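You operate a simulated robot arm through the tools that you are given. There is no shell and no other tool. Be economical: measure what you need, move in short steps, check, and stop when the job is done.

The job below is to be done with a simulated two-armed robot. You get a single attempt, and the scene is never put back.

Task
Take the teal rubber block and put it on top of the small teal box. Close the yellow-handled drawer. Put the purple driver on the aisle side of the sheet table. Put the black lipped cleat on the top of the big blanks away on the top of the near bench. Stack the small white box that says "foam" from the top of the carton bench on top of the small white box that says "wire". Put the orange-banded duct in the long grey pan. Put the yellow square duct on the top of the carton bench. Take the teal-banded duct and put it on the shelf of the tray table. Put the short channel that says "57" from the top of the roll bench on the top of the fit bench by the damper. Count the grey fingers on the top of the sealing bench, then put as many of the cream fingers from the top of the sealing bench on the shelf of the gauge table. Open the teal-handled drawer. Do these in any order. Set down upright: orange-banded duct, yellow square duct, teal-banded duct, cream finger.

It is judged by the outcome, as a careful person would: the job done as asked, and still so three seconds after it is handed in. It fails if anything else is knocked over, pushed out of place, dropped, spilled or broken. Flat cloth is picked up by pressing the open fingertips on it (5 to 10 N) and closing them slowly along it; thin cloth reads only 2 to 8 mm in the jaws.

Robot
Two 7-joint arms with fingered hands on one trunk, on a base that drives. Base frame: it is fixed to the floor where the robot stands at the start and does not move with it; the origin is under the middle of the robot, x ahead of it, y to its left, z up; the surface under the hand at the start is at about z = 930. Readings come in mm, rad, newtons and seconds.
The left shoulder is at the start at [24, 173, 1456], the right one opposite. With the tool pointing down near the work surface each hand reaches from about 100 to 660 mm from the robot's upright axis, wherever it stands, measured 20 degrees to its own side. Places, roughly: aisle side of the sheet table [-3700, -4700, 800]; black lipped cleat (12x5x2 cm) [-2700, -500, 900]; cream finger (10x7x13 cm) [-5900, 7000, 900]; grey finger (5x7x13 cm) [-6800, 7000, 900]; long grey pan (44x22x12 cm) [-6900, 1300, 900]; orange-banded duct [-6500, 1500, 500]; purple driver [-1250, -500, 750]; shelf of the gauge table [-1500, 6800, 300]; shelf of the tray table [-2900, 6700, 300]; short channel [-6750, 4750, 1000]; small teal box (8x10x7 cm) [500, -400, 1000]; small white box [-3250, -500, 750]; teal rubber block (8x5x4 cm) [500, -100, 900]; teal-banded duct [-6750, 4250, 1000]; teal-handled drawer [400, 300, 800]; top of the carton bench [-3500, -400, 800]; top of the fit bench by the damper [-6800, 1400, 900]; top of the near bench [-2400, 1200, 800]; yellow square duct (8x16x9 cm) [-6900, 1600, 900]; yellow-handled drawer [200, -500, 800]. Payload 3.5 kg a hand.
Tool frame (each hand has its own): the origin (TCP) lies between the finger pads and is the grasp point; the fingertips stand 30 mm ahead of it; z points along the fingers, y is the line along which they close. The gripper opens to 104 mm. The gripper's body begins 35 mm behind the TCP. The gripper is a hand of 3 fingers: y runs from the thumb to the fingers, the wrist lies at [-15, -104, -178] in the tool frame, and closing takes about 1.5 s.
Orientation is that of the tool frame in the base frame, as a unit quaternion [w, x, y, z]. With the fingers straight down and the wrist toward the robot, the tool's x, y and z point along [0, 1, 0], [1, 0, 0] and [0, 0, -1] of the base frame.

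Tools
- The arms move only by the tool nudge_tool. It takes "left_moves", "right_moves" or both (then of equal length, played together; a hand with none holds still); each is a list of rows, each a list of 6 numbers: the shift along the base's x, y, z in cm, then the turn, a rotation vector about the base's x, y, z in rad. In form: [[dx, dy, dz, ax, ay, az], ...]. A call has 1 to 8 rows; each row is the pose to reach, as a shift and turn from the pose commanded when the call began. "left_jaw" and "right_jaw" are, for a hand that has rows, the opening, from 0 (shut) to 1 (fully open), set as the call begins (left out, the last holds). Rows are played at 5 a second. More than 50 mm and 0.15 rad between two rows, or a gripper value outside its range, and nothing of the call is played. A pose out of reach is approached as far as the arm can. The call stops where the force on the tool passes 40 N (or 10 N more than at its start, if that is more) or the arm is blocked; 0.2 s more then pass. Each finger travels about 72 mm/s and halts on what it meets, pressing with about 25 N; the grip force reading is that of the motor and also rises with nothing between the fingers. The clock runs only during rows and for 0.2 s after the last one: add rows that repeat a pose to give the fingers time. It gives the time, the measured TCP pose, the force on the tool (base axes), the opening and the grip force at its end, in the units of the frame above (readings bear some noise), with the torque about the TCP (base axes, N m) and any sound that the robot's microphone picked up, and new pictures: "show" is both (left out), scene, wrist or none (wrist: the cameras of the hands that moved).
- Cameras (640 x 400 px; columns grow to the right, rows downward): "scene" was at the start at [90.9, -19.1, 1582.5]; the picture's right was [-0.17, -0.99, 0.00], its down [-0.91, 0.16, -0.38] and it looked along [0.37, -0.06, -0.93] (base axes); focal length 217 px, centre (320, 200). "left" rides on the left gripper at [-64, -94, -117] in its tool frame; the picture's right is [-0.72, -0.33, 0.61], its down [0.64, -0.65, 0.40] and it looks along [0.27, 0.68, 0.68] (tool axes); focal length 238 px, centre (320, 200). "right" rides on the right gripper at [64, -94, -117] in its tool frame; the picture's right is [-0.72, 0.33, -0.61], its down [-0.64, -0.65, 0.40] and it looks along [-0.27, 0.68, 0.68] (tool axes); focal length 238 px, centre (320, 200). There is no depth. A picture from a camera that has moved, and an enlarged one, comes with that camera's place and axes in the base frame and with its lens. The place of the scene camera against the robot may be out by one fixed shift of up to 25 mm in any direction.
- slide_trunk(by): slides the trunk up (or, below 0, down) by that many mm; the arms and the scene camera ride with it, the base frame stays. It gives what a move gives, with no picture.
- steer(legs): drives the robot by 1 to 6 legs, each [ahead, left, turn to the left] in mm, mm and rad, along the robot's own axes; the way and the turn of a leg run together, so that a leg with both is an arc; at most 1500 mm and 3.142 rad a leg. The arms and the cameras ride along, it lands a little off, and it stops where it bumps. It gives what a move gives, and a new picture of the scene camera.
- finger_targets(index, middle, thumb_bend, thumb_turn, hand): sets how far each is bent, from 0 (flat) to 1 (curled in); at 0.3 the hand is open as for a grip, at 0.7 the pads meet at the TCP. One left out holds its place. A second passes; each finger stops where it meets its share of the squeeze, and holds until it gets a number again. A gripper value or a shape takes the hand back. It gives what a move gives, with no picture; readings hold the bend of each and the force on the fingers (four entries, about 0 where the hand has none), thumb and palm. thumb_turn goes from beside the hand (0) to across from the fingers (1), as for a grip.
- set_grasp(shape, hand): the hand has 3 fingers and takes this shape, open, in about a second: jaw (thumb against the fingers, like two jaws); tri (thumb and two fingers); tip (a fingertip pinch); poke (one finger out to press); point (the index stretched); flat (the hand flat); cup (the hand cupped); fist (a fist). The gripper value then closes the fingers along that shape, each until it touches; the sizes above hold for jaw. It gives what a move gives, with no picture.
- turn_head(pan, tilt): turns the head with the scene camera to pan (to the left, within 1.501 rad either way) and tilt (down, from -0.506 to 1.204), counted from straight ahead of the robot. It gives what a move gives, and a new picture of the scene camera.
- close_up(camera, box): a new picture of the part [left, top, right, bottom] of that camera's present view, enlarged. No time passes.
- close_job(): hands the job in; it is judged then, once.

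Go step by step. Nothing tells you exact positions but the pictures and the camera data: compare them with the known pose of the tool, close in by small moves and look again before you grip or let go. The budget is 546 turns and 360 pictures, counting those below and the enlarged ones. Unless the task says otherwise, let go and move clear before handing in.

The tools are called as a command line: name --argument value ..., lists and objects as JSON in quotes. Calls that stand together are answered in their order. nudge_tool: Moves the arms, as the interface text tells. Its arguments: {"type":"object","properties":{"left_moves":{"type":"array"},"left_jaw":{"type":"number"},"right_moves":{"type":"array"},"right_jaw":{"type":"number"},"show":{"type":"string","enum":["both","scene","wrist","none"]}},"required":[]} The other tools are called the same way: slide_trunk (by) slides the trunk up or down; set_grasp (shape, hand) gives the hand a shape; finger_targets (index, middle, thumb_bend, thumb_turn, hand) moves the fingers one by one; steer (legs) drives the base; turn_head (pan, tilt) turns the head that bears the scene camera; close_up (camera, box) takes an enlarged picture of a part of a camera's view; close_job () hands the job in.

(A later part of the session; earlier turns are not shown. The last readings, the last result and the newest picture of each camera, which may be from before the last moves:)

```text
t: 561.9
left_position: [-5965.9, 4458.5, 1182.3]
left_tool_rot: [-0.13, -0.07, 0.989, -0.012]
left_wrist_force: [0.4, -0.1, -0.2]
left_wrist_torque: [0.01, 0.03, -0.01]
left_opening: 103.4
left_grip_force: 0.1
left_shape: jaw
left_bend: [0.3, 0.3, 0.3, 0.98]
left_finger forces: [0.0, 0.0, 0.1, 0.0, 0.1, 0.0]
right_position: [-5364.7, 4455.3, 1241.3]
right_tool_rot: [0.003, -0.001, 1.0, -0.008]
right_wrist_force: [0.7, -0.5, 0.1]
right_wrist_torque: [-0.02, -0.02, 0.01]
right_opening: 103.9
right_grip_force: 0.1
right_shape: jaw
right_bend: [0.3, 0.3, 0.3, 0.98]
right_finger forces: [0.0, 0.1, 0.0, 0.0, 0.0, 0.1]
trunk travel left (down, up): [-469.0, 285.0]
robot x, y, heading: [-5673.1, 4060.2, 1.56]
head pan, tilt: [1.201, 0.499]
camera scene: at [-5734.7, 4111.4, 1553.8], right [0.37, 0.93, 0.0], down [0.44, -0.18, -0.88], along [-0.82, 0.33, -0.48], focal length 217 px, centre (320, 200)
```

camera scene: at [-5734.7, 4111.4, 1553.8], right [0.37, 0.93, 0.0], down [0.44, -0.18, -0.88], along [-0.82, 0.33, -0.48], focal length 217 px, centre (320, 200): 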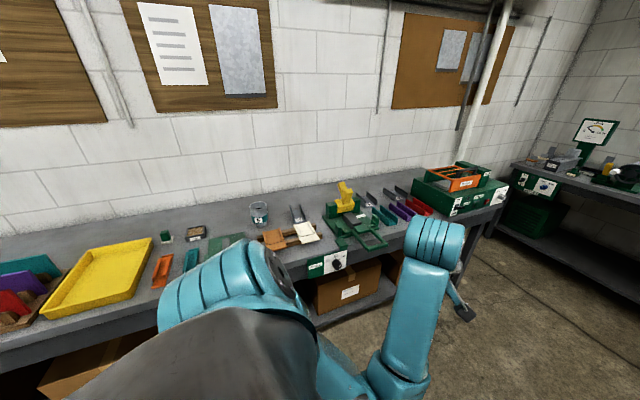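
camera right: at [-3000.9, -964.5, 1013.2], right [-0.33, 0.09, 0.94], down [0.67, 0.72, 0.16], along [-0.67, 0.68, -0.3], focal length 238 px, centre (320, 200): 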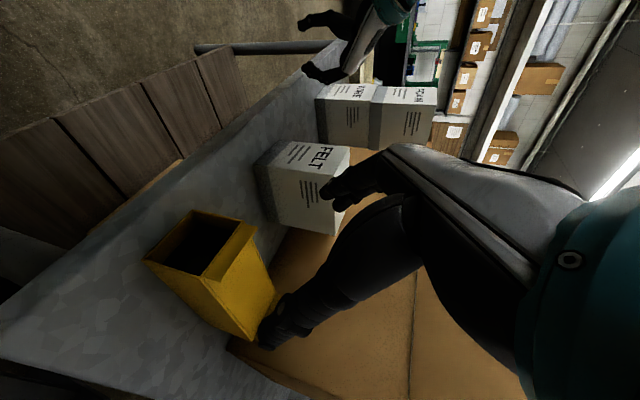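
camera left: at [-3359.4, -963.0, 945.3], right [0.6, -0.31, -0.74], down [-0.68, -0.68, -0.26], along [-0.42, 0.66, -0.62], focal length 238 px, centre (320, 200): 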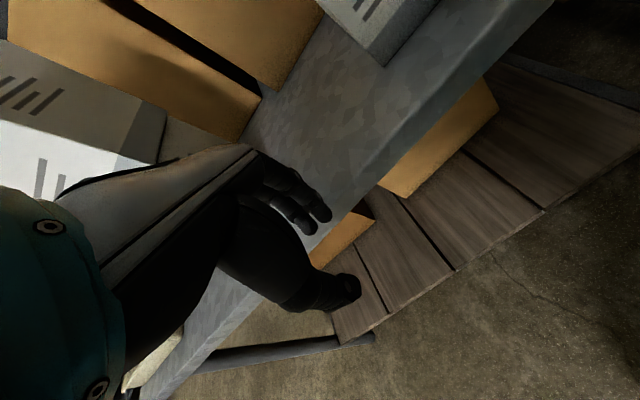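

I see the roll bench; facing it now.

steer --legs '[[0, 0, 1.58], [0, -350, 0]]'

turn_head --pan 0 --tilt 0.5

close_up --camera "scene" --box '[160, 120, 480, 300]'

```text
t: 568.0
left_position: [-6064.6, 4112.6, 1181.4]
left_tool_rot: [0.083, 0.754, -0.644, 0.1]
left_wrist_force: [-0.1, 0.2, 0.1]
left_wrist_torque: [-0.02, -0.01, -0.04]
left_opening: 103.4
left_grip_force: 0.2
left_shape: jaw
left_bend: [0.3, 0.3, 0.3, 0.98]
left_finger forces: [0.0, 0.0, 0.1, 0.1, 0.0, 0.1]
right_position: [-6071.7, 4714.1, 1241.4]
right_tool_rot: [-0.008, 0.714, -0.7, 0.002]
right_wrist_force: [0.0, -0.8, -0.1]
right_wrist_torque: [0.0, -0.02, 0.04]
right_opening: 103.8
right_grip_force: 0.1
right_shape: jaw
right_bend: [0.3, 0.3, 0.3, 0.98]
right_finger forces: [0.0, 0.0, 0.0, 0.0, 0.0, 0.0]
trunk travel left (down, up): [-469.0, 285.0]
robot x, y, heading: [-5672.6, 4415.4, -3.131]
head pan, tilt: [1.201, 0.499]
camera scene: at [-5711.0, 4320.3, 1553.8], right [-0.93, 0.36, 0.0], down [0.17, 0.45, -0.88], along [-0.31, -0.82, -0.48], focal length 217 px, centre (320, 200)
```

scene: 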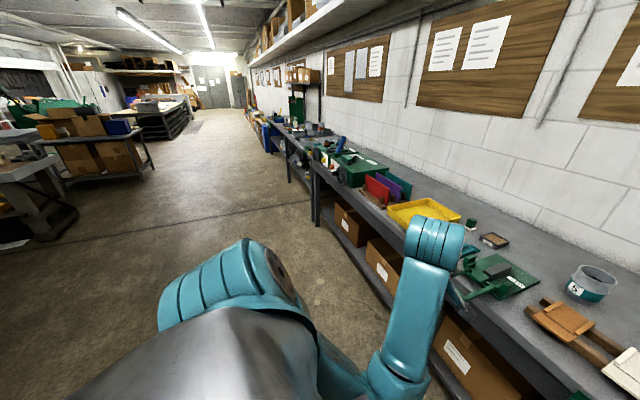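

```text
t: 569.5
left_position: [-6064.3, 4112.4, 1182.4]
left_tool_rot: [0.083, 0.754, -0.643, 0.1]
left_wrist_force: [0.3, 0.6, -0.3]
left_wrist_torque: [0.01, 0.01, 0.01]
left_opening: 103.4
left_grip_force: 0.0
left_shape: jaw
left_bend: [0.3, 0.3, 0.3, 0.98]
left_finger forces: [0.1, 0.1, 0.1, 0.0, 0.1, 0.1]
right_position: [-6072.4, 4711.7, 1241.2]
right_tool_rot: [-0.007, 0.714, -0.7, 0.002]
right_wrist_force: [0.9, 0.3, 0.3]
right_wrist_torque: [0.02, -0.01, -0.02]
right_opening: 104.0
right_grip_force: 0.0
right_shape: jaw
right_bend: [0.3, 0.3, 0.3, 0.98]
right_finger forces: [0.0, 0.1, 0.0, 0.0, 0.0, 0.0]
trunk travel left (down, up): [-469.0, 285.0]
robot x, y, heading: [-5674.8, 4414.9, -3.134]
head pan, tilt: [0.0, 0.499]
camera scene: at [-5769.6, 4404.1, 1553.8], right [-0.01, 1.0, 0.0], down [0.48, 0.0, -0.88], along [-0.88, -0.01, -0.48], focal length 217 px, centre (320, 200)
```

scene: 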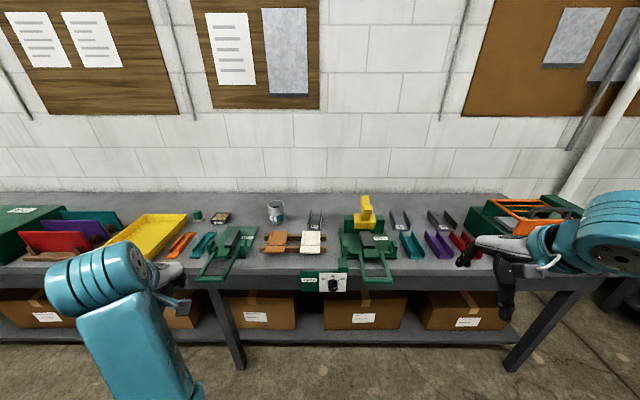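

```text
2.00 times, centred on (320, 210) of scene
camera zoom: at [-5769.6, 4404.1, 1553.8], right [-0.01, 1.0, 0.0], down [0.48, 0.0, -0.88], along [-0.88, -0.01, -0.48], focal length 434 px, centre (320, 180)
```

zoom: 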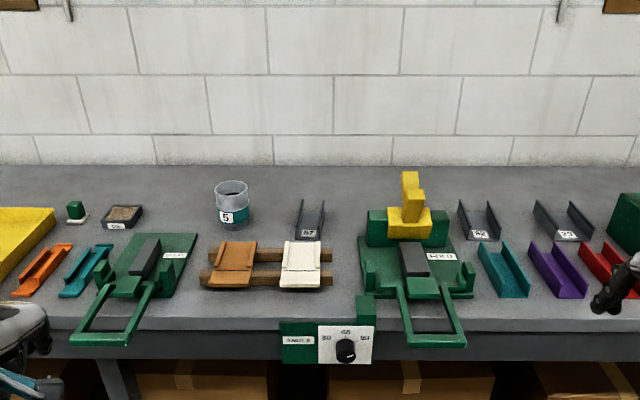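

The teal-banded duct ("5") and three short grey channels with numbers are here; reading the numbers.

close_up --camera "scene" --box '[290, 195, 340, 240]'

close_up --camera "scene" --box '[380, 200, 470, 240]'

```text
8.89 times, centred on (315, 218) of scene
camera zoom: at [-5769.6, 4404.1, 1553.8], right [-0.01, 1.0, 0.0], down [0.48, 0.0, -0.88], along [-0.88, -0.01, -0.48], focal length 1929 px, centre (364, 44)
```

zoom: 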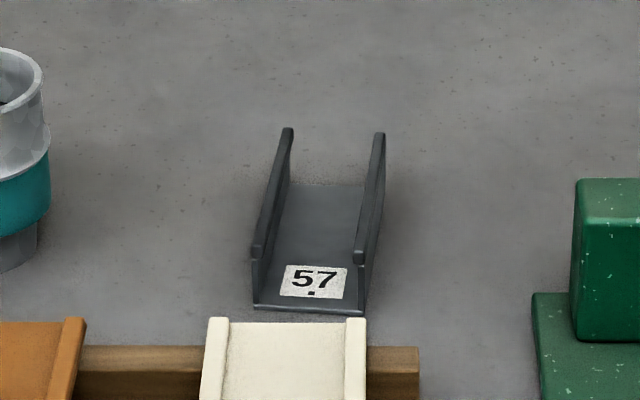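

```text
7.11 times, centred on (425, 220) of scene
camera zoom: at [-5769.6, 4404.1, 1553.8], right [-0.01, 1.0, 0.0], down [0.48, 0.0, -0.88], along [-0.88, -0.01, -0.48], focal length 1543 px, centre (-427, 58)
```

zoom: 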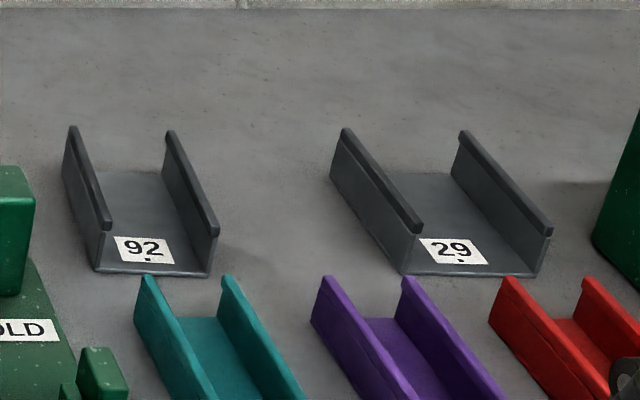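

The channel marked 57 is the left one, at about [-6770,4364]. I'll carry it in the right hand (sideways grip) and the teal-banded duct in the left. Turning the right hand and levelling the left.

nudge_tool --right_moves '[[0, 0, 0, 0, 0, 0.13], [0, 0, 0, 0, 0, 0.26], [0, 0, 0, 0, 0, 0.39], [0, 0, 0, 0, 0, 0.52], [0, 0, 0, 0, 0, 0.65], [0, 0, 0, 0, 0, 0.78], [0, 0, 0, 0, 0, 0.91], [0, 0, 0, 0, 0, 1.04]]' --left_moves '[[-2, 1, 0, 0, 0, 0], [-4, 2, 0, 0.03, 0, -0.02], [-6, 3, 0, 0.07, 0, -0.04], [-8, 4, 0, 0.11, 0, -0.07], [-8, 4, 0, 0.15, 0, -0.1], [-8, 4, 0, 0.19, 0, -0.12], [-8, 4, 0, 0.23, 0, -0.14], [-8, 4, 0, 0.27, 0, -0.148]]' --show "none"

nudge_tool --right_moves '[[0, 0, 0, 0, 0, 0.13], [0, 0, 0, 0, 0, 0.26], [0, 0, 0, 0, 0, 0.39], [0, 0, 0, 0, 0, 0.51]]' --show "none"

nudge_tool --right_moves '[[0, 0, 0, 0, 0.13, 0], [0, 0, 0, 0, 0.26, 0], [0, 0, 0, 0, 0.39, 0], [0, 0, 0, 0, 0.52, 0], [0, 0, 0, 0, 0.65, 0], [0, 0, 0, 0, 0.78, 0]]' --show "none"

```text
t: 571.2
left_position: [-6144.9, 4153.1, 1180.9]
left_tool_rot: [-0.013, 0.709, -0.705, 0.007]
left_wrist_force: [-0.4, 0.0, 0.1]
left_wrist_torque: [-0.02, 0.05, 0.01]
left_opening: 103.4
left_grip_force: 0.1
left_shape: jaw
left_bend: [0.3, 0.3, 0.3, 0.98]
left_finger forces: [0.1, 0.0, 0.0, 0.1, 0.0, 0.0]
right_position: [-6071.3, 4712.0, 1242.3]
right_tool_rot: [-0.008, 0.968, -0.252, -0.002]
right_wrist_force: [0.1, -0.5, -0.1]
right_wrist_torque: [-0.03, -0.01, -0.03]
right_opening: 103.9
right_grip_force: 0.0
right_shape: jaw
right_bend: [0.3, 0.3, 0.3, 0.98]
right_finger forces: [0.0, 0.1, 0.1, 0.0, 0.0, 0.1]
trunk travel left (down, up): [-469.0, 285.0]
robot x, y, heading: [-5670.9, 4415.3, -3.137]
head pan, tilt: [0.0, 0.499]
```

```text
t: 572.2
left_position: [-6145.7, 4152.3, 1181.3]
left_tool_rot: [-0.011, 0.709, -0.705, 0.006]
left_wrist_force: [-0.5, -0.2, 0.3]
left_wrist_torque: [-0.01, 0.0, -0.02]
left_opening: 103.8
left_grip_force: 0.1
left_shape: jaw
left_bend: [0.3, 0.3, 0.3, 0.98]
left_finger forces: [0.1, 0.0, 0.0, 0.0, 0.0, 0.1]
right_position: [-6070.9, 4712.6, 1241.0]
right_tool_rot: [-0.007, 1.0, 0.001, -0.003]
right_wrist_force: [-0.4, -0.4, 0.0]
right_wrist_torque: [-0.01, -0.01, -0.01]
right_opening: 103.9
right_grip_force: 0.1
right_shape: jaw
right_bend: [0.3, 0.3, 0.3, 0.98]
right_finger forces: [0.1, 0.0, 0.0, 0.0, 0.0, 0.0]
trunk travel left (down, up): [-469.0, 285.0]
robot x, y, heading: [-5673.0, 4415.9, -3.132]
head pan, tilt: [0.0, 0.499]
```

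```text
t: 573.6
left_position: [-6143.8, 4152.2, 1181.6]
left_tool_rot: [-0.011, 0.709, -0.705, 0.007]
left_wrist_force: [-0.8, 0.0, -0.8]
left_wrist_torque: [-0.01, 0.03, 0.02]
left_opening: 103.5
left_grip_force: 0.1
left_shape: jaw
left_bend: [0.3, 0.3, 0.3, 0.98]
left_finger forces: [0.0, 0.1, 0.1, 0.0, 0.0, 0.0]
right_position: [-6071.4, 4712.6, 1242.1]
right_tool_rot: [-0.007, 0.923, -0.003, -0.385]
right_wrist_force: [0.0, 0.9, 0.0]
right_wrist_torque: [0.03, -0.02, -0.04]
right_opening: 103.7
right_grip_force: 0.0
right_shape: jaw
right_bend: [0.3, 0.3, 0.3, 0.98]
right_finger forces: [0.0, 0.0, 0.0, 0.0, 0.0, 0.0]
trunk travel left (down, up): [-469.0, 285.0]
robot x, y, heading: [-5674.5, 4414.5, -3.135]
head pan, tilt: [0.0, 0.499]
```

Both hands oriented. Drive up to the bench, lower the trunk a bit, and bring the right hand behind the channel.

steer --legs '[[500, 185, 0]]'

slide_trunk --by -140

nudge_tool --right_moves '[[-2, -3, -1, 0, 0, 0], [-4, -6, -2, 0, 0, 0], [-6, -9, -3, 0, 0, 0], [-8, -12, -4, 0, 0, 0], [-10, -15, -5, 0, 0, 0], [-11, -16.5, -6, 0, 0, 0]]' --show "both"

```text
t: 576.7
left_position: [-6641.4, 3962.2, 1182.4]
left_tool_rot: [-0.012, 0.711, -0.703, 0.007]
left_wrist_force: [0.0, 0.0, -0.1]
left_wrist_torque: [0.01, 0.03, 0.01]
left_opening: 103.7
left_grip_force: 0.2
left_shape: jaw
left_bend: [0.3, 0.3, 0.3, 0.98]
left_finger forces: [0.0, 0.0, 0.1, 0.1, 0.1, 0.0]
right_position: [-6571.6, 4523.4, 1241.6]
right_tool_rot: [-0.006, 0.923, -0.002, -0.384]
right_wrist_force: [-1.2, -0.6, 0.4]
right_wrist_torque: [-0.01, 0.0, 0.01]
right_opening: 103.6
right_grip_force: 0.0
right_shape: jaw
right_bend: [0.3, 0.3, 0.3, 0.98]
right_finger forces: [0.0, 0.1, 0.0, 0.0, 0.0, 0.1]
trunk travel left (down, up): [-469.0, 285.0]
robot x, y, heading: [-6169.2, 4226.6, -3.129]
head pan, tilt: [0.0, 0.499]
camera scene: at [-6267.4, 4216.3, 1553.8], right [-0.01, 1.0, 0.0], down [0.48, 0.01, -0.88], along [-0.88, -0.01, -0.48], focal length 217 px, centre (320, 200)
```

scene: 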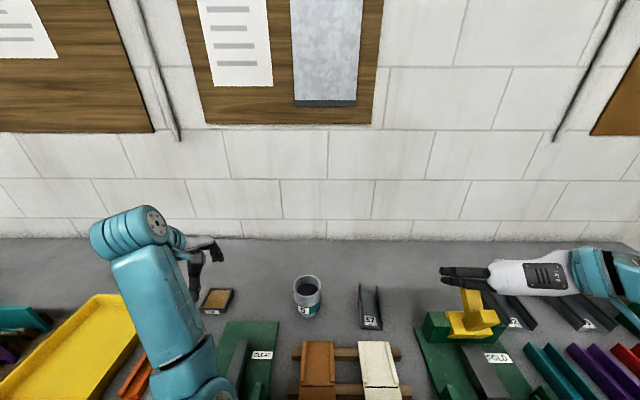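

```text
t: 578.4
left_position: [-6640.6, 3961.6, 1041.4]
left_tool_rot: [-0.012, 0.711, -0.703, 0.007]
left_wrist_force: [-0.5, -0.2, -0.8]
left_wrist_torque: [0.01, 0.04, 0.02]
left_opening: 103.7
left_grip_force: 0.1
left_shape: jaw
left_bend: [0.3, 0.3, 0.3, 0.98]
left_finger forces: [0.1, 0.1, 0.1, 0.1, 0.0, 0.1]
right_position: [-6571.1, 4523.4, 1101.3]
right_tool_rot: [-0.005, 0.923, -0.002, -0.384]
right_wrist_force: [0.8, 0.4, 0.5]
right_wrist_torque: [-0.01, -0.01, 0.01]
right_opening: 104.1
right_grip_force: 0.0
right_shape: jaw
right_bend: [0.3, 0.3, 0.3, 0.98]
right_finger forces: [0.1, 0.0, 0.0, 0.0, 0.0, 0.1]
trunk travel left (down, up): [-329.0, 425.0]
robot x, y, heading: [-6170.9, 4225.6, -3.131]
head pan, tilt: [0.0, 0.499]
```

```text
t: 579.8
left_position: [-6641.4, 3962.5, 1041.0]
left_tool_rot: [-0.012, 0.711, -0.703, 0.007]
left_wrist_force: [0.0, 1.1, 0.2]
left_wrist_torque: [0.0, 0.02, 0.02]
left_opening: 103.6
left_grip_force: 0.0
left_shape: jaw
left_bend: [0.3, 0.3, 0.3, 0.98]
left_finger forces: [0.1, 0.0, 0.0, 0.0, 0.0, 0.0]
right_position: [-6681.7, 4358.5, 1043.3]
right_tool_rot: [-0.005, 0.924, -0.001, -0.383]
right_wrist_force: [-0.4, 1.1, -0.2]
right_wrist_torque: [0.01, 0.01, 0.0]
right_opening: 104.1
right_grip_force: 0.0
right_shape: jaw
right_bend: [0.3, 0.3, 0.3, 0.98]
right_finger forces: [0.1, 0.0, 0.0, 0.0, 0.0, 0.0]
trunk travel left (down, up): [-329.0, 425.0]
robot x, y, heading: [-6172.6, 4228.9, -3.127]
head pan, tilt: [0.0, 0.499]
camera scene: at [-6301.1, 4216.0, 1412.6], right [-0.01, 1.0, 0.0], down [0.48, 0.01, -0.88], along [-0.88, -0.01, -0.48], focal length 217 px, centre (320, 200)
camera right: at [-6552.4, 4451.2, 1080.9], right [-0.08, -0.33, 0.94], down [-0.73, 0.66, 0.17], along [-0.67, -0.68, -0.29], focal length 238 px, centre (320, 200)
```

scene: 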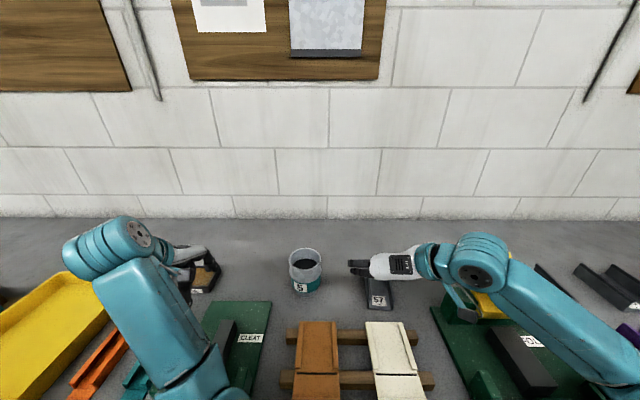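
right: 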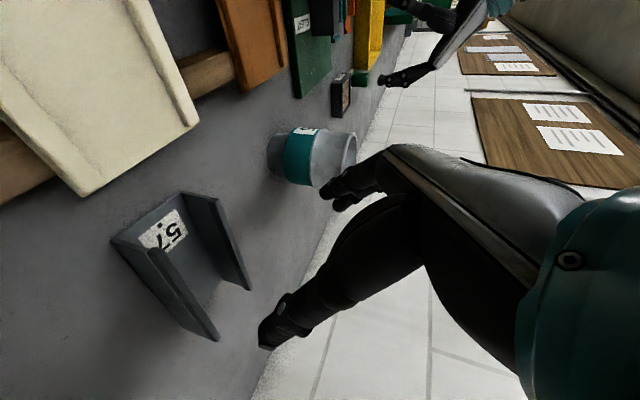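

Channel centre ≈ [-6759,4372], turned by about -0.1 rad. I'll align yaw and move in partway.

nudge_tool --right_moves '[[-0.5, 0.4, -2, 0, 0, -0.05], [-1.5, 0.8, -5, 0, 0, -0.1], [-3.5, 1, -7, 0, 0, -0.1], [-5, 1.2, -8.5, 0, 0, -0.1], [-5, 1.2, -8.5, 0, 0, -0.1]]' --show "wrist"

```text
t: 581.0
left_position: [-6639.5, 3961.9, 1042.3]
left_tool_rot: [-0.012, 0.711, -0.703, 0.007]
left_wrist_force: [0.6, 0.9, 0.3]
left_wrist_torque: [-0.02, 0.0, -0.01]
left_opening: 103.7
left_grip_force: 0.0
left_shape: jaw
left_bend: [0.3, 0.3, 0.3, 0.98]
left_finger forces: [0.0, 0.0, 0.0, 0.1, 0.1, 0.0]
right_position: [-6733.2, 4371.5, 955.9]
right_tool_rot: [-0.025, 0.922, -0.047, -0.383]
right_wrist_force: [0.4, -0.1, -0.2]
right_wrist_torque: [-0.03, 0.0, -0.01]
right_opening: 103.8
right_grip_force: 0.0
right_shape: jaw
right_bend: [0.3, 0.3, 0.3, 0.98]
right_finger forces: [0.0, 0.0, 0.0, 0.0, 0.0, 0.0]
trunk travel left (down, up): [-329.0, 425.0]
robot x, y, heading: [-6169.4, 4228.6, -3.135]
head pan, tilt: [0.0, 0.499]
camera right: at [-6595.1, 4450.9, 993.5], right [-0.11, -0.32, 0.94], down [-0.67, 0.73, 0.17], along [-0.74, -0.61, -0.29], focal length 238 px, centre (320, 200)
```

right: 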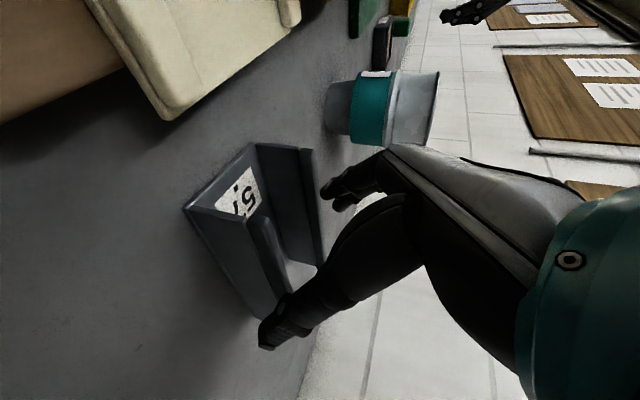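

Alignment fine. Moving down to straddle the walls.

nudge_tool --right_moves '[[-1.2, 0, -1.5, 0, 0, 0], [-2.4, 0, -3, 0, 0, 0], [-2.8, 0, -3.6, 0, 0, 0]]' --show "wrist"

```text
t: 581.8
left_position: [-6639.1, 3962.6, 1044.5]
left_tool_rot: [-0.011, 0.71, -0.704, 0.006]
left_wrist_force: [-0.1, -0.5, 0.2]
left_wrist_torque: [-0.01, 0.02, 0.04]
left_opening: 103.4
left_grip_force: 0.0
left_shape: jaw
left_bend: [0.3, 0.3, 0.3, 0.98]
left_finger forces: [0.0, 0.0, 0.1, 0.0, 0.0, 0.1]
right_position: [-6761.4, 4371.2, 926.5]
right_tool_rot: [-0.022, 0.921, -0.048, -0.387]
right_wrist_force: [5.5, 5.3, 23.2]
right_wrist_torque: [0.33, -0.59, 0.11]
right_opening: 104.0
right_grip_force: 0.1
right_shape: jaw
right_bend: [0.3, 0.3, 0.29, 1.0]
right_finger forces: [4.5, 0.0, 0.0, 0.0, 17.2, 0.1]
trunk travel left (down, up): [-329.0, 425.0]
robot x, y, heading: [-6172.0, 4229.6, -3.133]
head pan, tilt: [0.0, 0.499]
camera right: at [-6622.8, 4450.2, 961.4], right [-0.1, -0.32, 0.94], down [-0.66, 0.73, 0.18], along [-0.74, -0.61, -0.29], focal length 238 px, centre (320, 200)
```

right: 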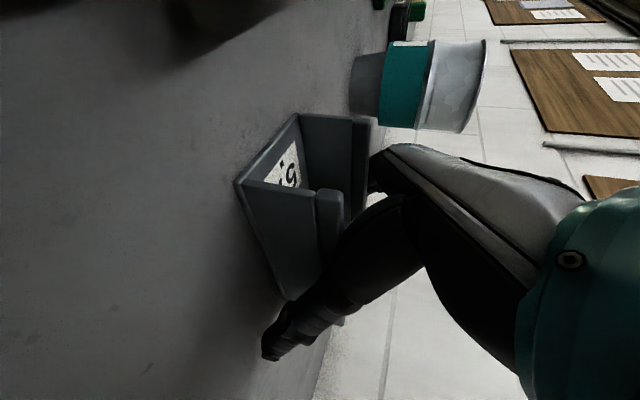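

Fingertips touch the bench. Raise 5 mm and close.

nudge_tool --right_moves '[[0, 0, 0.7, 0, 0, 0], [0, 0, 0.7, 0, 0, 0]]' --show "none"

nudge_tool --right_moves '[[0, 0, 0, 0, 0, 0], [0, 0, 0, 0, 0, 0], [0, 0, 0, 0, 0, 0], [0, 0, 0, 0, 0, 0], [0, 0, 0, 0, 0, 0]]' --right_jaw 0 --show "none"

nudge_tool --right_moves '[[0, 0, 1.5, 0, 0, 0], [0, 0, 4, 0, 0, 0], [0, 0, 8, 0, 0, 0], [0, 0, 12, 0, 0, 0]]' --show "wrist"

```text
t: 582.4
left_position: [-6640.3, 3962.5, 1042.3]
left_tool_rot: [-0.011, 0.711, -0.703, 0.007]
left_wrist_force: [-0.2, -0.3, -0.3]
left_wrist_torque: [0.01, -0.03, 0.0]
left_opening: 103.8
left_grip_force: 0.0
left_shape: jaw
left_bend: [0.3, 0.3, 0.3, 0.98]
left_finger forces: [0.1, 0.0, 0.0, 0.0, 0.1, 0.0]
right_position: [-6759.9, 4370.6, 926.3]
right_tool_rot: [-0.025, 0.923, -0.047, -0.382]
right_wrist_force: [-0.1, 3.0, 7.7]
right_wrist_torque: [0.13, -0.21, 0.07]
right_opening: 104.0
right_grip_force: 0.0
right_shape: jaw
right_bend: [0.3, 0.3, 0.29, 0.99]
right_finger forces: [2.6, 0.1, 0.0, 0.1, 8.2, 0.0]
trunk travel left (down, up): [-329.0, 425.0]
robot x, y, heading: [-6170.0, 4228.8, -3.126]
head pan, tilt: [0.0, 0.499]
```

```text
t: 583.6
left_position: [-6641.1, 3963.7, 1041.4]
left_tool_rot: [-0.012, 0.711, -0.703, 0.007]
left_wrist_force: [0.3, -0.3, 0.7]
left_wrist_torque: [-0.02, -0.03, -0.03]
left_opening: 103.6
left_grip_force: 0.1
left_shape: jaw
left_bend: [0.3, 0.3, 0.3, 0.98]
left_finger forces: [0.0, 0.0, 0.0, 0.0, 0.1, 0.1]
right_position: [-6759.7, 4369.3, 927.3]
right_tool_rot: [-0.024, 0.922, -0.047, -0.383]
right_wrist_force: [-0.4, -2.2, 4.9]
right_wrist_torque: [-0.19, 0.13, 0.09]
right_opening: 57.3
right_grip_force: 25.0
right_shape: jaw
right_bend: [0.73, 0.48, 0.62, 0.99]
right_finger forces: [14.5, 17.2, 0.1, 0.0, 26.8, 0.0]
trunk travel left (down, up): [-329.0, 425.0]
robot x, y, heading: [-6171.2, 4228.8, -3.127]
head pan, tilt: [0.0, 0.499]
```

```text
t: 584.6
left_position: [-6641.3, 3962.7, 1041.1]
left_tool_rot: [-0.012, 0.711, -0.703, 0.007]
left_wrist_force: [-0.1, 0.3, -0.8]
left_wrist_torque: [0.0, -0.02, 0.01]
left_opening: 103.5
left_grip_force: 0.0
left_shape: jaw
left_bend: [0.3, 0.3, 0.3, 0.98]
left_finger forces: [0.0, 0.1, 0.0, 0.1, 0.1, 0.1]
right_position: [-6759.0, 4371.2, 1047.1]
right_tool_rot: [-0.024, 0.922, -0.048, -0.382]
right_wrist_force: [-0.4, 0.5, -1.1]
right_wrist_torque: [-0.01, -0.02, 0.04]
right_opening: 56.7
right_grip_force: 25.2
right_shape: jaw
right_bend: [0.74, 0.48, 0.62, 0.99]
right_finger forces: [10.9, 16.8, 0.1, 0.0, 27.3, 0.0]
trunk travel left (down, up): [-329.0, 425.0]
robot x, y, heading: [-6171.1, 4223.2, -3.132]
head pan, tilt: [0.0, 0.499]
camera right: at [-6621.6, 4450.5, 1085.0], right [-0.11, -0.32, 0.94], down [-0.67, 0.73, 0.17], along [-0.74, -0.61, -0.3], focal length 238 px, centre (320, 200)
```

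right: 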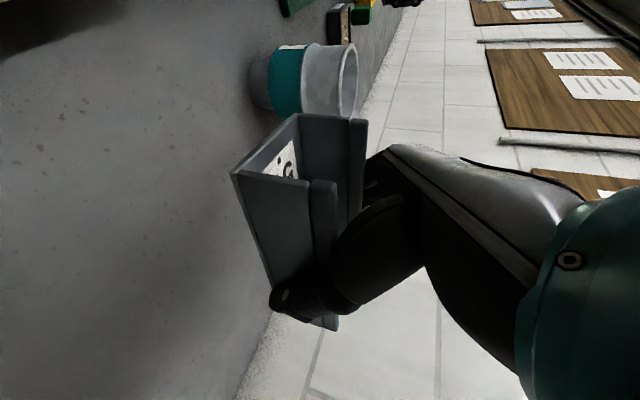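

Channel 57 is held. I'll pull it back and up, then shift right to take the teal-banded duct with the left hand.

nudge_tool --right_moves '[[3, 0, 3, 0, 0, 0], [6, 0, 6, 0, 0, 0], [9, 0, 9, 0, 0, 0], [12.5, 0, 11, 0, 0, 0], [16, 1, 13, 0, 0, 0], [19.5, 2, 13, 0, 0, 0], [23, 4, 13, 0, 0, 0]]' --show "none"

steer --legs '[[0, -150, 0.005]]'

close_up --camera "left" --box '[0, 0, 640, 400]'

```text
t: 586.2
left_position: [-6639.7, 3963.4, 1043.3]
left_tool_rot: [-0.012, 0.711, -0.703, 0.007]
left_wrist_force: [-1.2, 0.9, -0.7]
left_wrist_torque: [-0.03, 0.01, -0.02]
left_opening: 103.8
left_grip_force: 0.2
left_shape: jaw
left_bend: [0.3, 0.3, 0.3, 0.98]
left_finger forces: [0.0, 0.1, 0.1, 0.1, 0.1, 0.0]
right_position: [-6564.2, 4418.6, 1195.6]
right_tool_rot: [-0.024, 0.923, -0.046, -0.382]
right_wrist_force: [1.4, 0.2, -1.3]
right_wrist_torque: [0.01, 0.02, -0.02]
right_opening: 56.7
right_grip_force: 25.6
right_shape: jaw
right_bend: [0.74, 0.48, 0.62, 0.99]
right_finger forces: [10.9, 16.5, 0.0, 0.1, 27.1, 0.1]
right hand out of reach, approached as far as the arm can: row 6, 7
trunk travel left (down, up): [-329.0, 425.0]
robot x, y, heading: [-6168.0, 4226.2, -3.127]
head pan, tilt: [0.0, 0.499]
```

```text
t: 587.6
left_position: [-6641.1, 4105.1, 1041.5]
left_tool_rot: [-0.011, 0.713, -0.701, 0.008]
left_wrist_force: [-0.4, 0.1, -0.5]
left_wrist_torque: [-0.02, 0.0, 0.02]
left_opening: 103.8
left_grip_force: 0.0
left_shape: jaw
left_bend: [0.3, 0.3, 0.3, 0.98]
left_finger forces: [0.0, 0.1, 0.0, 0.1, 0.1, 0.0]
right_position: [-6569.8, 4561.9, 1195.4]
right_tool_rot: [-0.021, 0.923, -0.043, -0.382]
right_wrist_force: [-0.2, -0.1, -0.3]
right_wrist_torque: [-0.03, 0.03, 0.04]
right_opening: 56.6
right_grip_force: 24.3
right_shape: jaw
right_bend: [0.74, 0.48, 0.62, 0.99]
right_finger forces: [10.7, 16.5, 0.0, 0.0, 27.1, 0.1]
trunk travel left (down, up): [-329.0, 425.0]
robot x, y, heading: [-6173.6, 4373.0, -3.123]
head pan, tilt: [0.0, 0.499]
camera scene: at [-6303.4, 4362.7, 1412.6], right [-0.02, 1.0, 0.0], down [0.48, 0.01, -0.88], along [-0.88, -0.02, -0.48], focal length 217 px, centre (320, 200)
```

scene: 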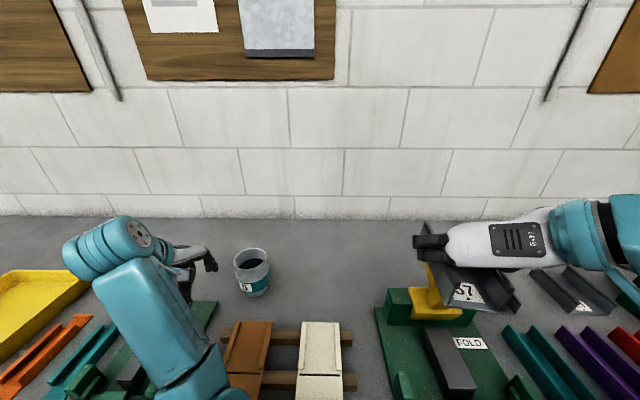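

```text
1.00 times, centred on (320, 200) of left (not enlarged: the box is as wide or as high as the picture)
camera zoom: at [-6551.1, 4170.2, 1162.1], right [0.33, 0.73, -0.6], down [0.68, -0.63, -0.39], along [-0.66, -0.28, -0.7], focal length 238 px, centre (320, 200)
```

zoom: 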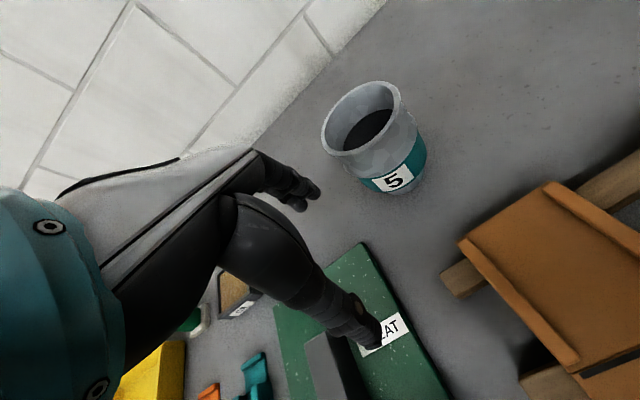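

The teal-banded duct's rim centre is about [-6737,4185,1012], ~87 mm wide. I'll move over it and straddle it.

nudge_tool --left_moves '[[0, 0, 3.5, 0, 0, 0], [-3, 2.5, 4, 0, 0, 0], [-6, 5.5, 4, 0, 0, 0], [-9.7, 8, 4, 0, 0, 0], [-9.7, 8, 4, 0, 0, 0]]' --show "wrist"

close_up --camera "scene" --box '[180, 190, 340, 310]'

```text
t: 588.8
left_position: [-6739.3, 4183.9, 1078.6]
left_tool_rot: [-0.012, 0.714, -0.7, 0.006]
left_wrist_force: [-0.7, -0.7, 0.3]
left_wrist_torque: [-0.01, 0.0, 0.02]
left_opening: 103.8
left_grip_force: 0.2
left_shape: jaw
left_bend: [0.3, 0.3, 0.3, 0.98]
left_finger forces: [0.1, 0.0, 0.0, 0.1, 0.1, 0.0]
left hand out of reach, approached as far as the arm can: row 1, 2
right_position: [-6569.4, 4560.7, 1195.4]
right_tool_rot: [-0.022, 0.923, -0.043, -0.382]
right_wrist_force: [-1.1, -0.2, -1.5]
right_wrist_torque: [-0.01, 0.02, -0.05]
right_opening: 56.8
right_grip_force: 25.1
right_shape: jaw
right_bend: [0.74, 0.48, 0.62, 0.99]
right_finger forces: [10.8, 16.5, 0.0, 0.0, 27.1, 0.0]
trunk travel left (down, up): [-329.0, 425.0]
robot x, y, heading: [-6172.6, 4372.2, -3.121]
head pan, tilt: [0.0, 0.499]
camera left: at [-6649.7, 4248.6, 1200.2], right [0.33, 0.73, -0.6], down [0.68, -0.62, -0.39], along [-0.66, -0.28, -0.7], focal length 238 px, centre (320, 200)
```

left: 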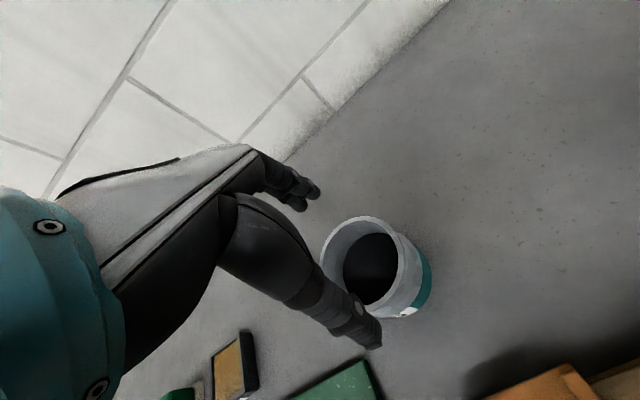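

```text
3.33 times, centred on (260, 250) of scene
camera zoom: at [-6303.1, 4361.4, 1412.6], right [-0.02, 1.0, 0.0], down [0.48, 0.01, -0.88], along [-0.88, -0.02, -0.48], focal length 723 px, centre (520, 33)
```

zoom: 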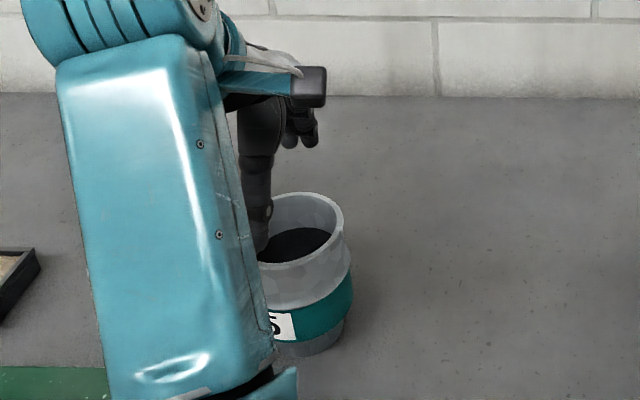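

Centred (rim ≈ 83 mm). Descend around it and grip.

nudge_tool --left_moves '[[0.2, 0.1, -2, 0, 0, 0], [0.2, 0.1, -4, 0, 0, 0], [0.2, 0.1, -6, 0, 0, 0], [0.2, 0.1, -8, 0, 0, 0]]' --show "wrist"

nudge_tool --left_moves '[[0, 0, 0, 0, 0, 0], [0, 0, 0, 0, 0, 0], [0, 0, 0, 0, 0, 0], [0, 0, 0, 0, 0, 0], [0, 0, 0, 0, 0, 0]]' --left_jaw 0 --show "none"

```text
t: 589.8
left_position: [-6740.3, 4185.9, 1002.5]
left_tool_rot: [-0.011, 0.714, -0.701, 0.006]
left_wrist_force: [-0.6, 0.5, 2.1]
left_wrist_torque: [0.01, 0.13, 0.01]
left_opening: 103.7
left_grip_force: 0.1
left_shape: jaw
left_bend: [0.3, 0.3, 0.3, 0.98]
left_finger forces: [2.3, 0.0, 0.0, 0.1, 0.0, 0.0]
right_position: [-6569.3, 4561.3, 1195.7]
right_tool_rot: [-0.023, 0.923, -0.042, -0.382]
right_wrist_force: [0.1, 0.5, -1.0]
right_wrist_torque: [-0.03, 0.0, -0.02]
right_opening: 56.7
right_grip_force: 24.6
right_shape: jaw
right_bend: [0.74, 0.48, 0.62, 0.99]
right_finger forces: [10.8, 16.5, 0.0, 0.1, 27.1, 0.0]
trunk travel left (down, up): [-329.0, 425.0]
robot x, y, heading: [-6175.9, 4374.9, -3.125]
head pan, tilt: [0.0, 0.499]
camera left: at [-6648.5, 4250.3, 1122.8], right [0.33, 0.73, -0.6], down [0.67, -0.62, -0.39], along [-0.66, -0.28, -0.7], focal length 238 px, centre (320, 200)
```

left: 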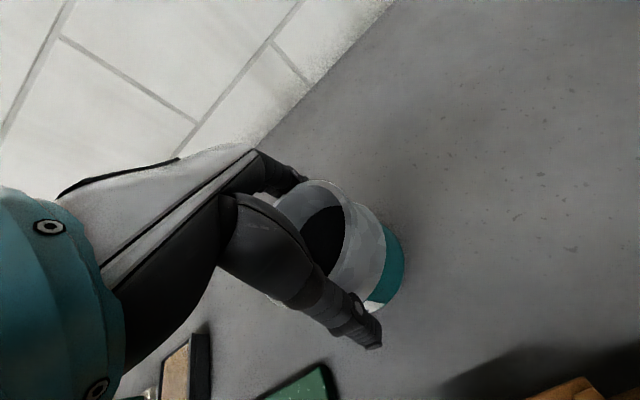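

```text
t: 591.0
left_position: [-6738.3, 4186.2, 1002.2]
left_tool_rot: [-0.012, 0.714, -0.7, 0.006]
left_wrist_force: [-2.0, 0.7, 5.8]
left_wrist_torque: [0.04, 0.04, 0.05]
left_opening: 77.5
left_grip_force: 24.8
left_shape: jaw
left_bend: [0.34, 0.37, 0.6, 0.99]
left_finger forces: [25.0, 8.4, 0.1, 0.0, 28.9, 0.0]
right_position: [-6568.5, 4559.9, 1196.6]
right_tool_rot: [-0.022, 0.923, -0.043, -0.382]
right_wrist_force: [-0.8, 0.0, -1.3]
right_wrist_torque: [0.0, -0.03, 0.01]
right_opening: 56.7
right_grip_force: 25.0
right_shape: jaw
right_bend: [0.74, 0.48, 0.62, 0.99]
right_finger forces: [10.8, 16.6, 0.0, 0.1, 27.0, 0.0]
trunk travel left (down, up): [-329.0, 425.0]
robot x, y, heading: [-6171.0, 4377.1, -3.118]
head pan, tilt: [0.0, 0.499]
```

Gripped at 77 mm. Lift, raise the trunk and back out with both items.

nudge_tool --left_moves '[[0, 0, 2, 0, 0, 0], [0, 0, 5, 0, 0, 0], [0, 0, 9, 0, 0, 0], [3, 0, 12, 0, 0, 0], [6, 0, 14, 0, 0, 0], [10, 0, 15, 0, 0, 0]]' --show "both"

slide_trunk --by 100

steer --legs '[[-550, 0, -0.02], [0, 1400, 0], [0, 1400, 0]]'

```text
t: 592.4
left_position: [-6698.7, 4186.0, 1104.9]
left_tool_rot: [-0.011, 0.714, -0.7, 0.006]
left_wrist_force: [0.0, 0.5, -2.1]
left_wrist_torque: [0.02, 0.0, 0.0]
left_opening: 77.4
left_grip_force: 25.1
left_shape: jaw
left_bend: [0.34, 0.37, 0.59, 1.0]
left_finger forces: [23.7, 8.2, 0.1, 0.0, 30.4, 0.0]
left hand out of reach, approached as far as the arm can: row 4, 5, 6
right_position: [-6568.5, 4561.9, 1197.4]
right_tool_rot: [-0.024, 0.923, -0.043, -0.382]
right_wrist_force: [0.2, 0.1, -1.7]
right_wrist_torque: [-0.02, 0.03, 0.04]
right_opening: 56.4
right_grip_force: 25.3
right_shape: jaw
right_bend: [0.74, 0.48, 0.62, 0.99]
right_finger forces: [10.7, 16.5, 0.1, 0.0, 27.0, 0.0]
trunk travel left (down, up): [-329.0, 425.0]
robot x, y, heading: [-6175.7, 4378.3, -3.118]
head pan, tilt: [0.0, 0.499]
camera scene: at [-6302.9, 4361.7, 1412.6], right [-0.02, 1.0, 0.0], down [0.48, 0.01, -0.88], along [-0.88, -0.02, -0.48], focal length 217 px, centre (320, 200)
camera left: at [-6608.9, 4249.9, 1225.4], right [0.33, 0.73, -0.6], down [0.68, -0.62, -0.39], along [-0.66, -0.28, -0.7], focal length 238 px, centre (320, 200)
```

scene: 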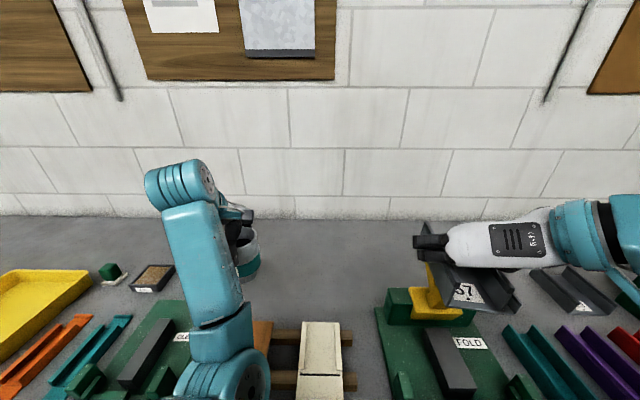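
left: 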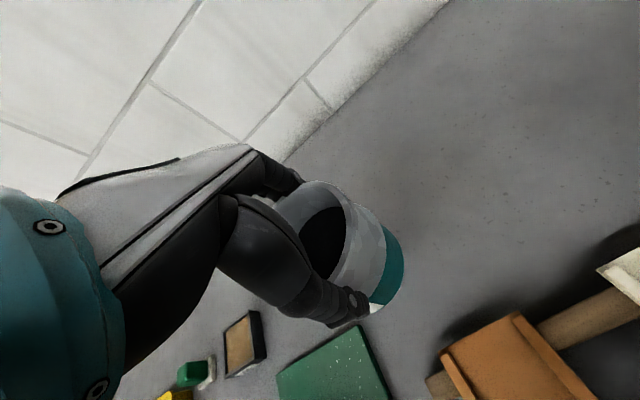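

```text
t: 593.7
left_position: [-6696.9, 4183.5, 1203.5]
left_tool_rot: [-0.012, 0.715, -0.699, 0.008]
left_wrist_force: [0.0, 0.4, -1.6]
left_wrist_torque: [-0.01, 0.05, 0.0]
left_opening: 77.5
left_grip_force: 25.0
left_shape: jaw
left_bend: [0.34, 0.37, 0.59, 1.0]
left_finger forces: [23.7, 8.2, 0.1, 0.0, 30.3, 0.1]
right_position: [-6569.5, 4561.1, 1295.7]
right_tool_rot: [-0.022, 0.924, -0.042, -0.38]
right_wrist_force: [0.2, 0.0, -1.9]
right_wrist_torque: [0.03, 0.03, 0.01]
right_opening: 56.6
right_grip_force: 24.8
right_shape: jaw
right_bend: [0.74, 0.48, 0.62, 0.99]
right_finger forces: [10.8, 16.6, 0.0, 0.0, 27.1, 0.0]
trunk travel left (down, up): [-429.0, 325.0]
robot x, y, heading: [-6173.5, 4376.1, -3.12]
head pan, tilt: [0.0, 0.499]
```

```text
t: 610.2
left_position: [-6075.0, 1340.5, 1203.2]
left_tool_rot: [-0.012, 0.727, -0.687, 0.007]
left_wrist_force: [-0.7, 0.2, -2.1]
left_wrist_torque: [0.03, 0.02, -0.01]
left_opening: 77.4
left_grip_force: 24.7
left_shape: jaw
left_bend: [0.34, 0.37, 0.59, 1.0]
left_finger forces: [23.7, 8.3, 0.1, 0.0, 30.1, 0.0]
right_position: [-5961.7, 1723.5, 1295.7]
right_tool_rot: [-0.016, 0.923, -0.026, -0.383]
right_wrist_force: [0.2, 1.0, -1.1]
right_wrist_torque: [0.0, 0.05, 0.01]
right_opening: 56.7
right_grip_force: 24.8
right_shape: jaw
right_bend: [0.74, 0.48, 0.62, 0.99]
right_finger forces: [10.6, 16.4, 0.0, 0.0, 27.0, 0.1]
trunk travel left (down, up): [-429.0, 325.0]
robot x, y, heading: [-5561.1, 1549.1, -3.084]
head pan, tilt: [0.0, 0.499]
camera scene: at [-5661.9, 1533.8, 1513.5], right [-0.06, 1.0, 0.0], down [0.48, 0.03, -0.88], along [-0.88, -0.05, -0.48], focal length 217 px, centre (320, 200)
```

scene: 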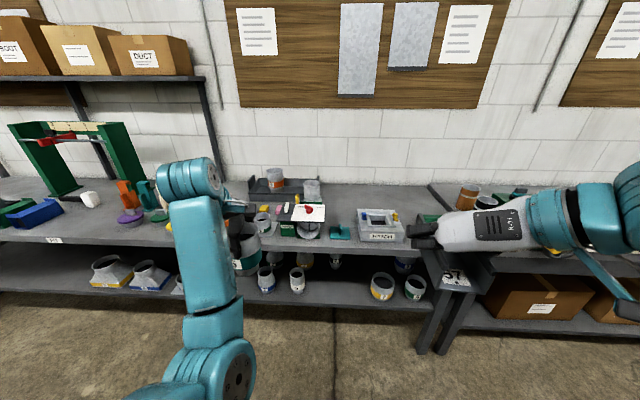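

Back at the fit bench. There is a clear spot next to the damper where the yellow duct stood, about [-6755,1545]; I'll move up and bring the channel over it.

steer --legs '[[620, 170, -0.058]]'

nudge_tool --right_moves '[[-3, -1, -2, 0, 0, 0.05], [-6, -2, -5, 0, 0, 0.07], [-9, -3, -8, 0, 0, 0.07], [-12, -4, -11, 0, 0, 0.07], [-15, -4.5, -14, 0, 0, 0.07], [-15, -4.5, -18, 0, 0, 0.07]]' --show "both"

```text
t: 613.8
left_position: [-6704.2, 1189.6, 1202.2]
left_tool_rot: [0.011, -0.704, 0.71, -0.007]
left_wrist_force: [0.2, 0.1, -1.7]
left_wrist_torque: [0.0, 0.03, -0.04]
left_opening: 77.1
left_grip_force: 25.0
left_shape: jaw
left_bend: [0.34, 0.37, 0.59, 1.0]
left_finger forces: [23.8, 8.3, 0.0, 0.0, 30.2, 0.1]
right_position: [-6566.5, 1563.1, 1294.6]
right_tool_rot: [-0.027, 0.922, -0.056, -0.382]
right_wrist_force: [0.3, -0.8, -2.1]
right_wrist_torque: [0.02, -0.01, 0.01]
right_opening: 56.6
right_grip_force: 25.0
right_shape: jaw
right_bend: [0.74, 0.48, 0.62, 0.99]
right_finger forces: [10.6, 16.4, 0.1, 0.0, 27.0, 0.1]
trunk travel left (down, up): [-429.0, 325.0]
robot x, y, heading: [-6175.1, 1366.8, 3.137]
head pan, tilt: [0.0, 0.499]
camera scene: at [-6279.9, 1357.2, 1513.5], right [0.01, 1.0, 0.0], down [0.48, 0.0, -0.88], along [-0.88, 0.01, -0.48], focal length 217 px, centre (320, 200)
```

scene: 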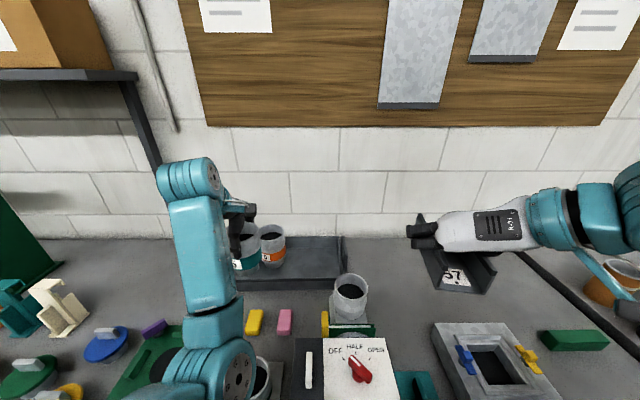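

```text
t: 615.2
left_position: [-6705.3, 1190.4, 1203.5]
left_tool_rot: [0.011, -0.704, 0.71, -0.008]
left_wrist_force: [-0.1, 0.5, -2.4]
left_wrist_torque: [0.01, -0.03, -0.01]
left_opening: 77.6
left_grip_force: 24.9
left_shape: jaw
left_bend: [0.34, 0.37, 0.59, 1.0]
left_finger forces: [23.6, 8.3, 0.0, 0.1, 30.1, 0.0]
right_position: [-6715.6, 1523.8, 1113.2]
right_tool_rot: [-0.014, 0.923, -0.023, -0.383]
right_wrist_force: [-0.3, 0.6, -1.6]
right_wrist_torque: [-0.04, 0.01, -0.02]
right_opening: 56.6
right_grip_force: 25.2
right_shape: jaw
right_bend: [0.74, 0.48, 0.62, 0.98]
right_finger forces: [10.8, 16.4, 0.0, 0.0, 26.9, 0.1]
trunk travel left (down, up): [-429.0, 325.0]
robot x, y, heading: [-6174.1, 1370.1, 3.134]
head pan, tilt: [0.0, 0.499]
camera scene: at [-6279.1, 1357.8, 1513.6], right [0.01, 1.0, 0.0], down [0.48, 0.0, -0.88], along [-0.88, 0.01, -0.48], focal length 217 px, centre (320, 200)
camera right: at [-6582.6, 1610.3, 1152.4], right [-0.09, -0.33, 0.94], down [-0.7, 0.69, 0.17], along [-0.71, -0.64, -0.29], focal length 238 px, centre (320, 200)
```

scene: 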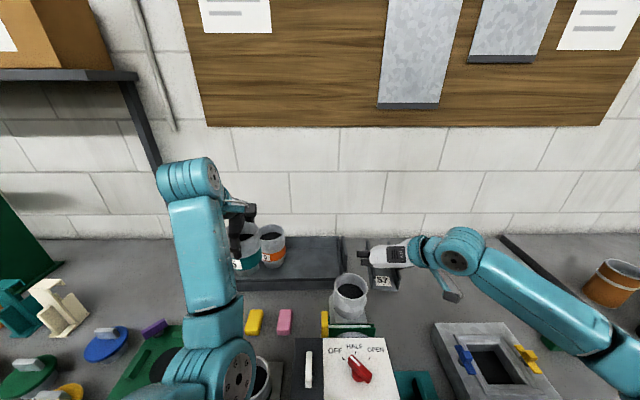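
right: 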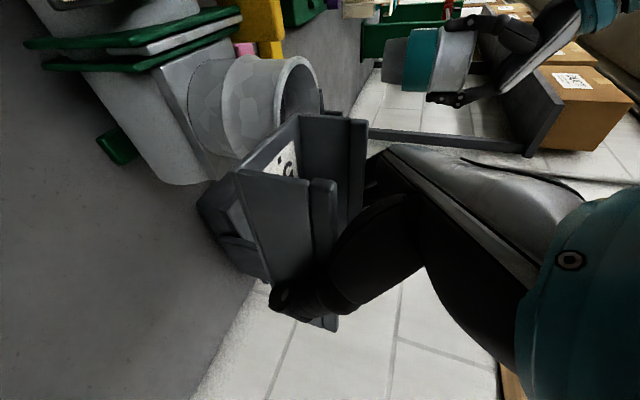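

The channel must clear the damper's pipe; shifting 7 cm right, then lowering.

nudge_tool --right_moves '[[-1, 3.3, 0, 0, 0, 0], [-2.4, 6.8, 0, 0, 0, 0], [-2.4, 6.8, -4, 0, 0, 0], [-2.4, 6.8, -8, 0, 0, 0], [-2.4, 6.8, -12, 0, 0, 0], [-2.4, 6.8, -15, 0, 0, 0]]' --show "both"

```text
t: 616.6
left_position: [-6704.0, 1189.9, 1202.3]
left_tool_rot: [0.013, -0.704, 0.71, -0.007]
left_wrist_force: [-0.1, -0.6, -1.9]
left_wrist_torque: [0.01, -0.01, 0.01]
left_opening: 77.6
left_grip_force: 25.0
left_shape: jaw
left_bend: [0.34, 0.37, 0.59, 1.0]
left_finger forces: [23.7, 8.2, 0.0, 0.0, 30.1, 0.0]
right_position: [-6737.6, 1585.3, 964.6]
right_tool_rot: [-0.015, 0.923, -0.023, -0.383]
right_wrist_force: [0.0, 0.4, -1.6]
right_wrist_torque: [-0.02, 0.01, -0.02]
right_opening: 56.8
right_grip_force: 25.4
right_shape: jaw
right_bend: [0.74, 0.48, 0.62, 0.98]
right_finger forces: [10.7, 16.2, 0.0, 0.1, 26.7, 0.1]
trunk travel left (down, up): [-429.0, 325.0]
robot x, y, heading: [-6175.2, 1363.1, 3.137]
head pan, tilt: [0.0, 0.499]
camera scene: at [-6279.7, 1357.3, 1513.5], right [0.01, 1.0, 0.0], down [0.48, 0.0, -0.88], along [-0.88, 0.01, -0.48], focal length 217 px, centre (320, 200)
camera right: at [-6605.7, 1673.1, 1002.7], right [-0.09, -0.33, 0.94], down [-0.7, 0.69, 0.17], along [-0.71, -0.64, -0.3], focal length 238 px, centre (320, 200)
```

scene: 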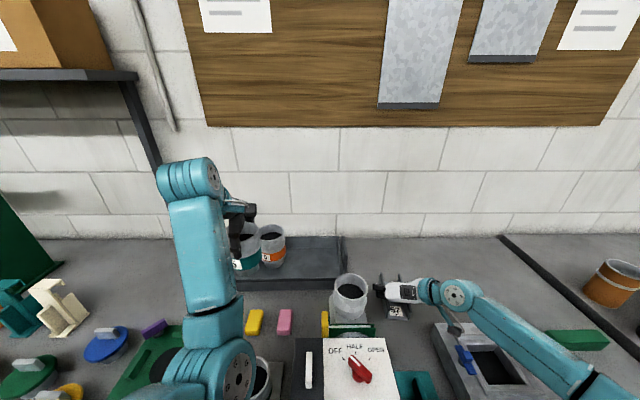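
right: 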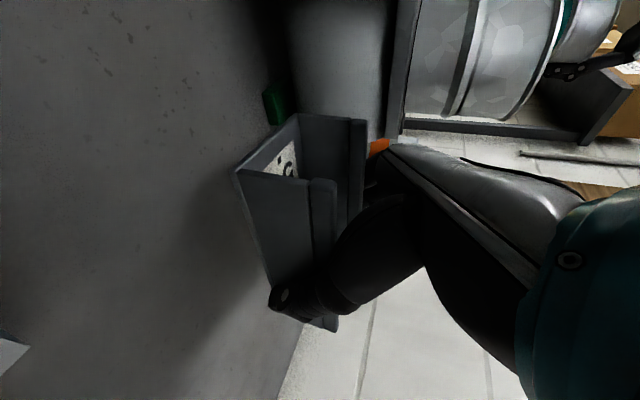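

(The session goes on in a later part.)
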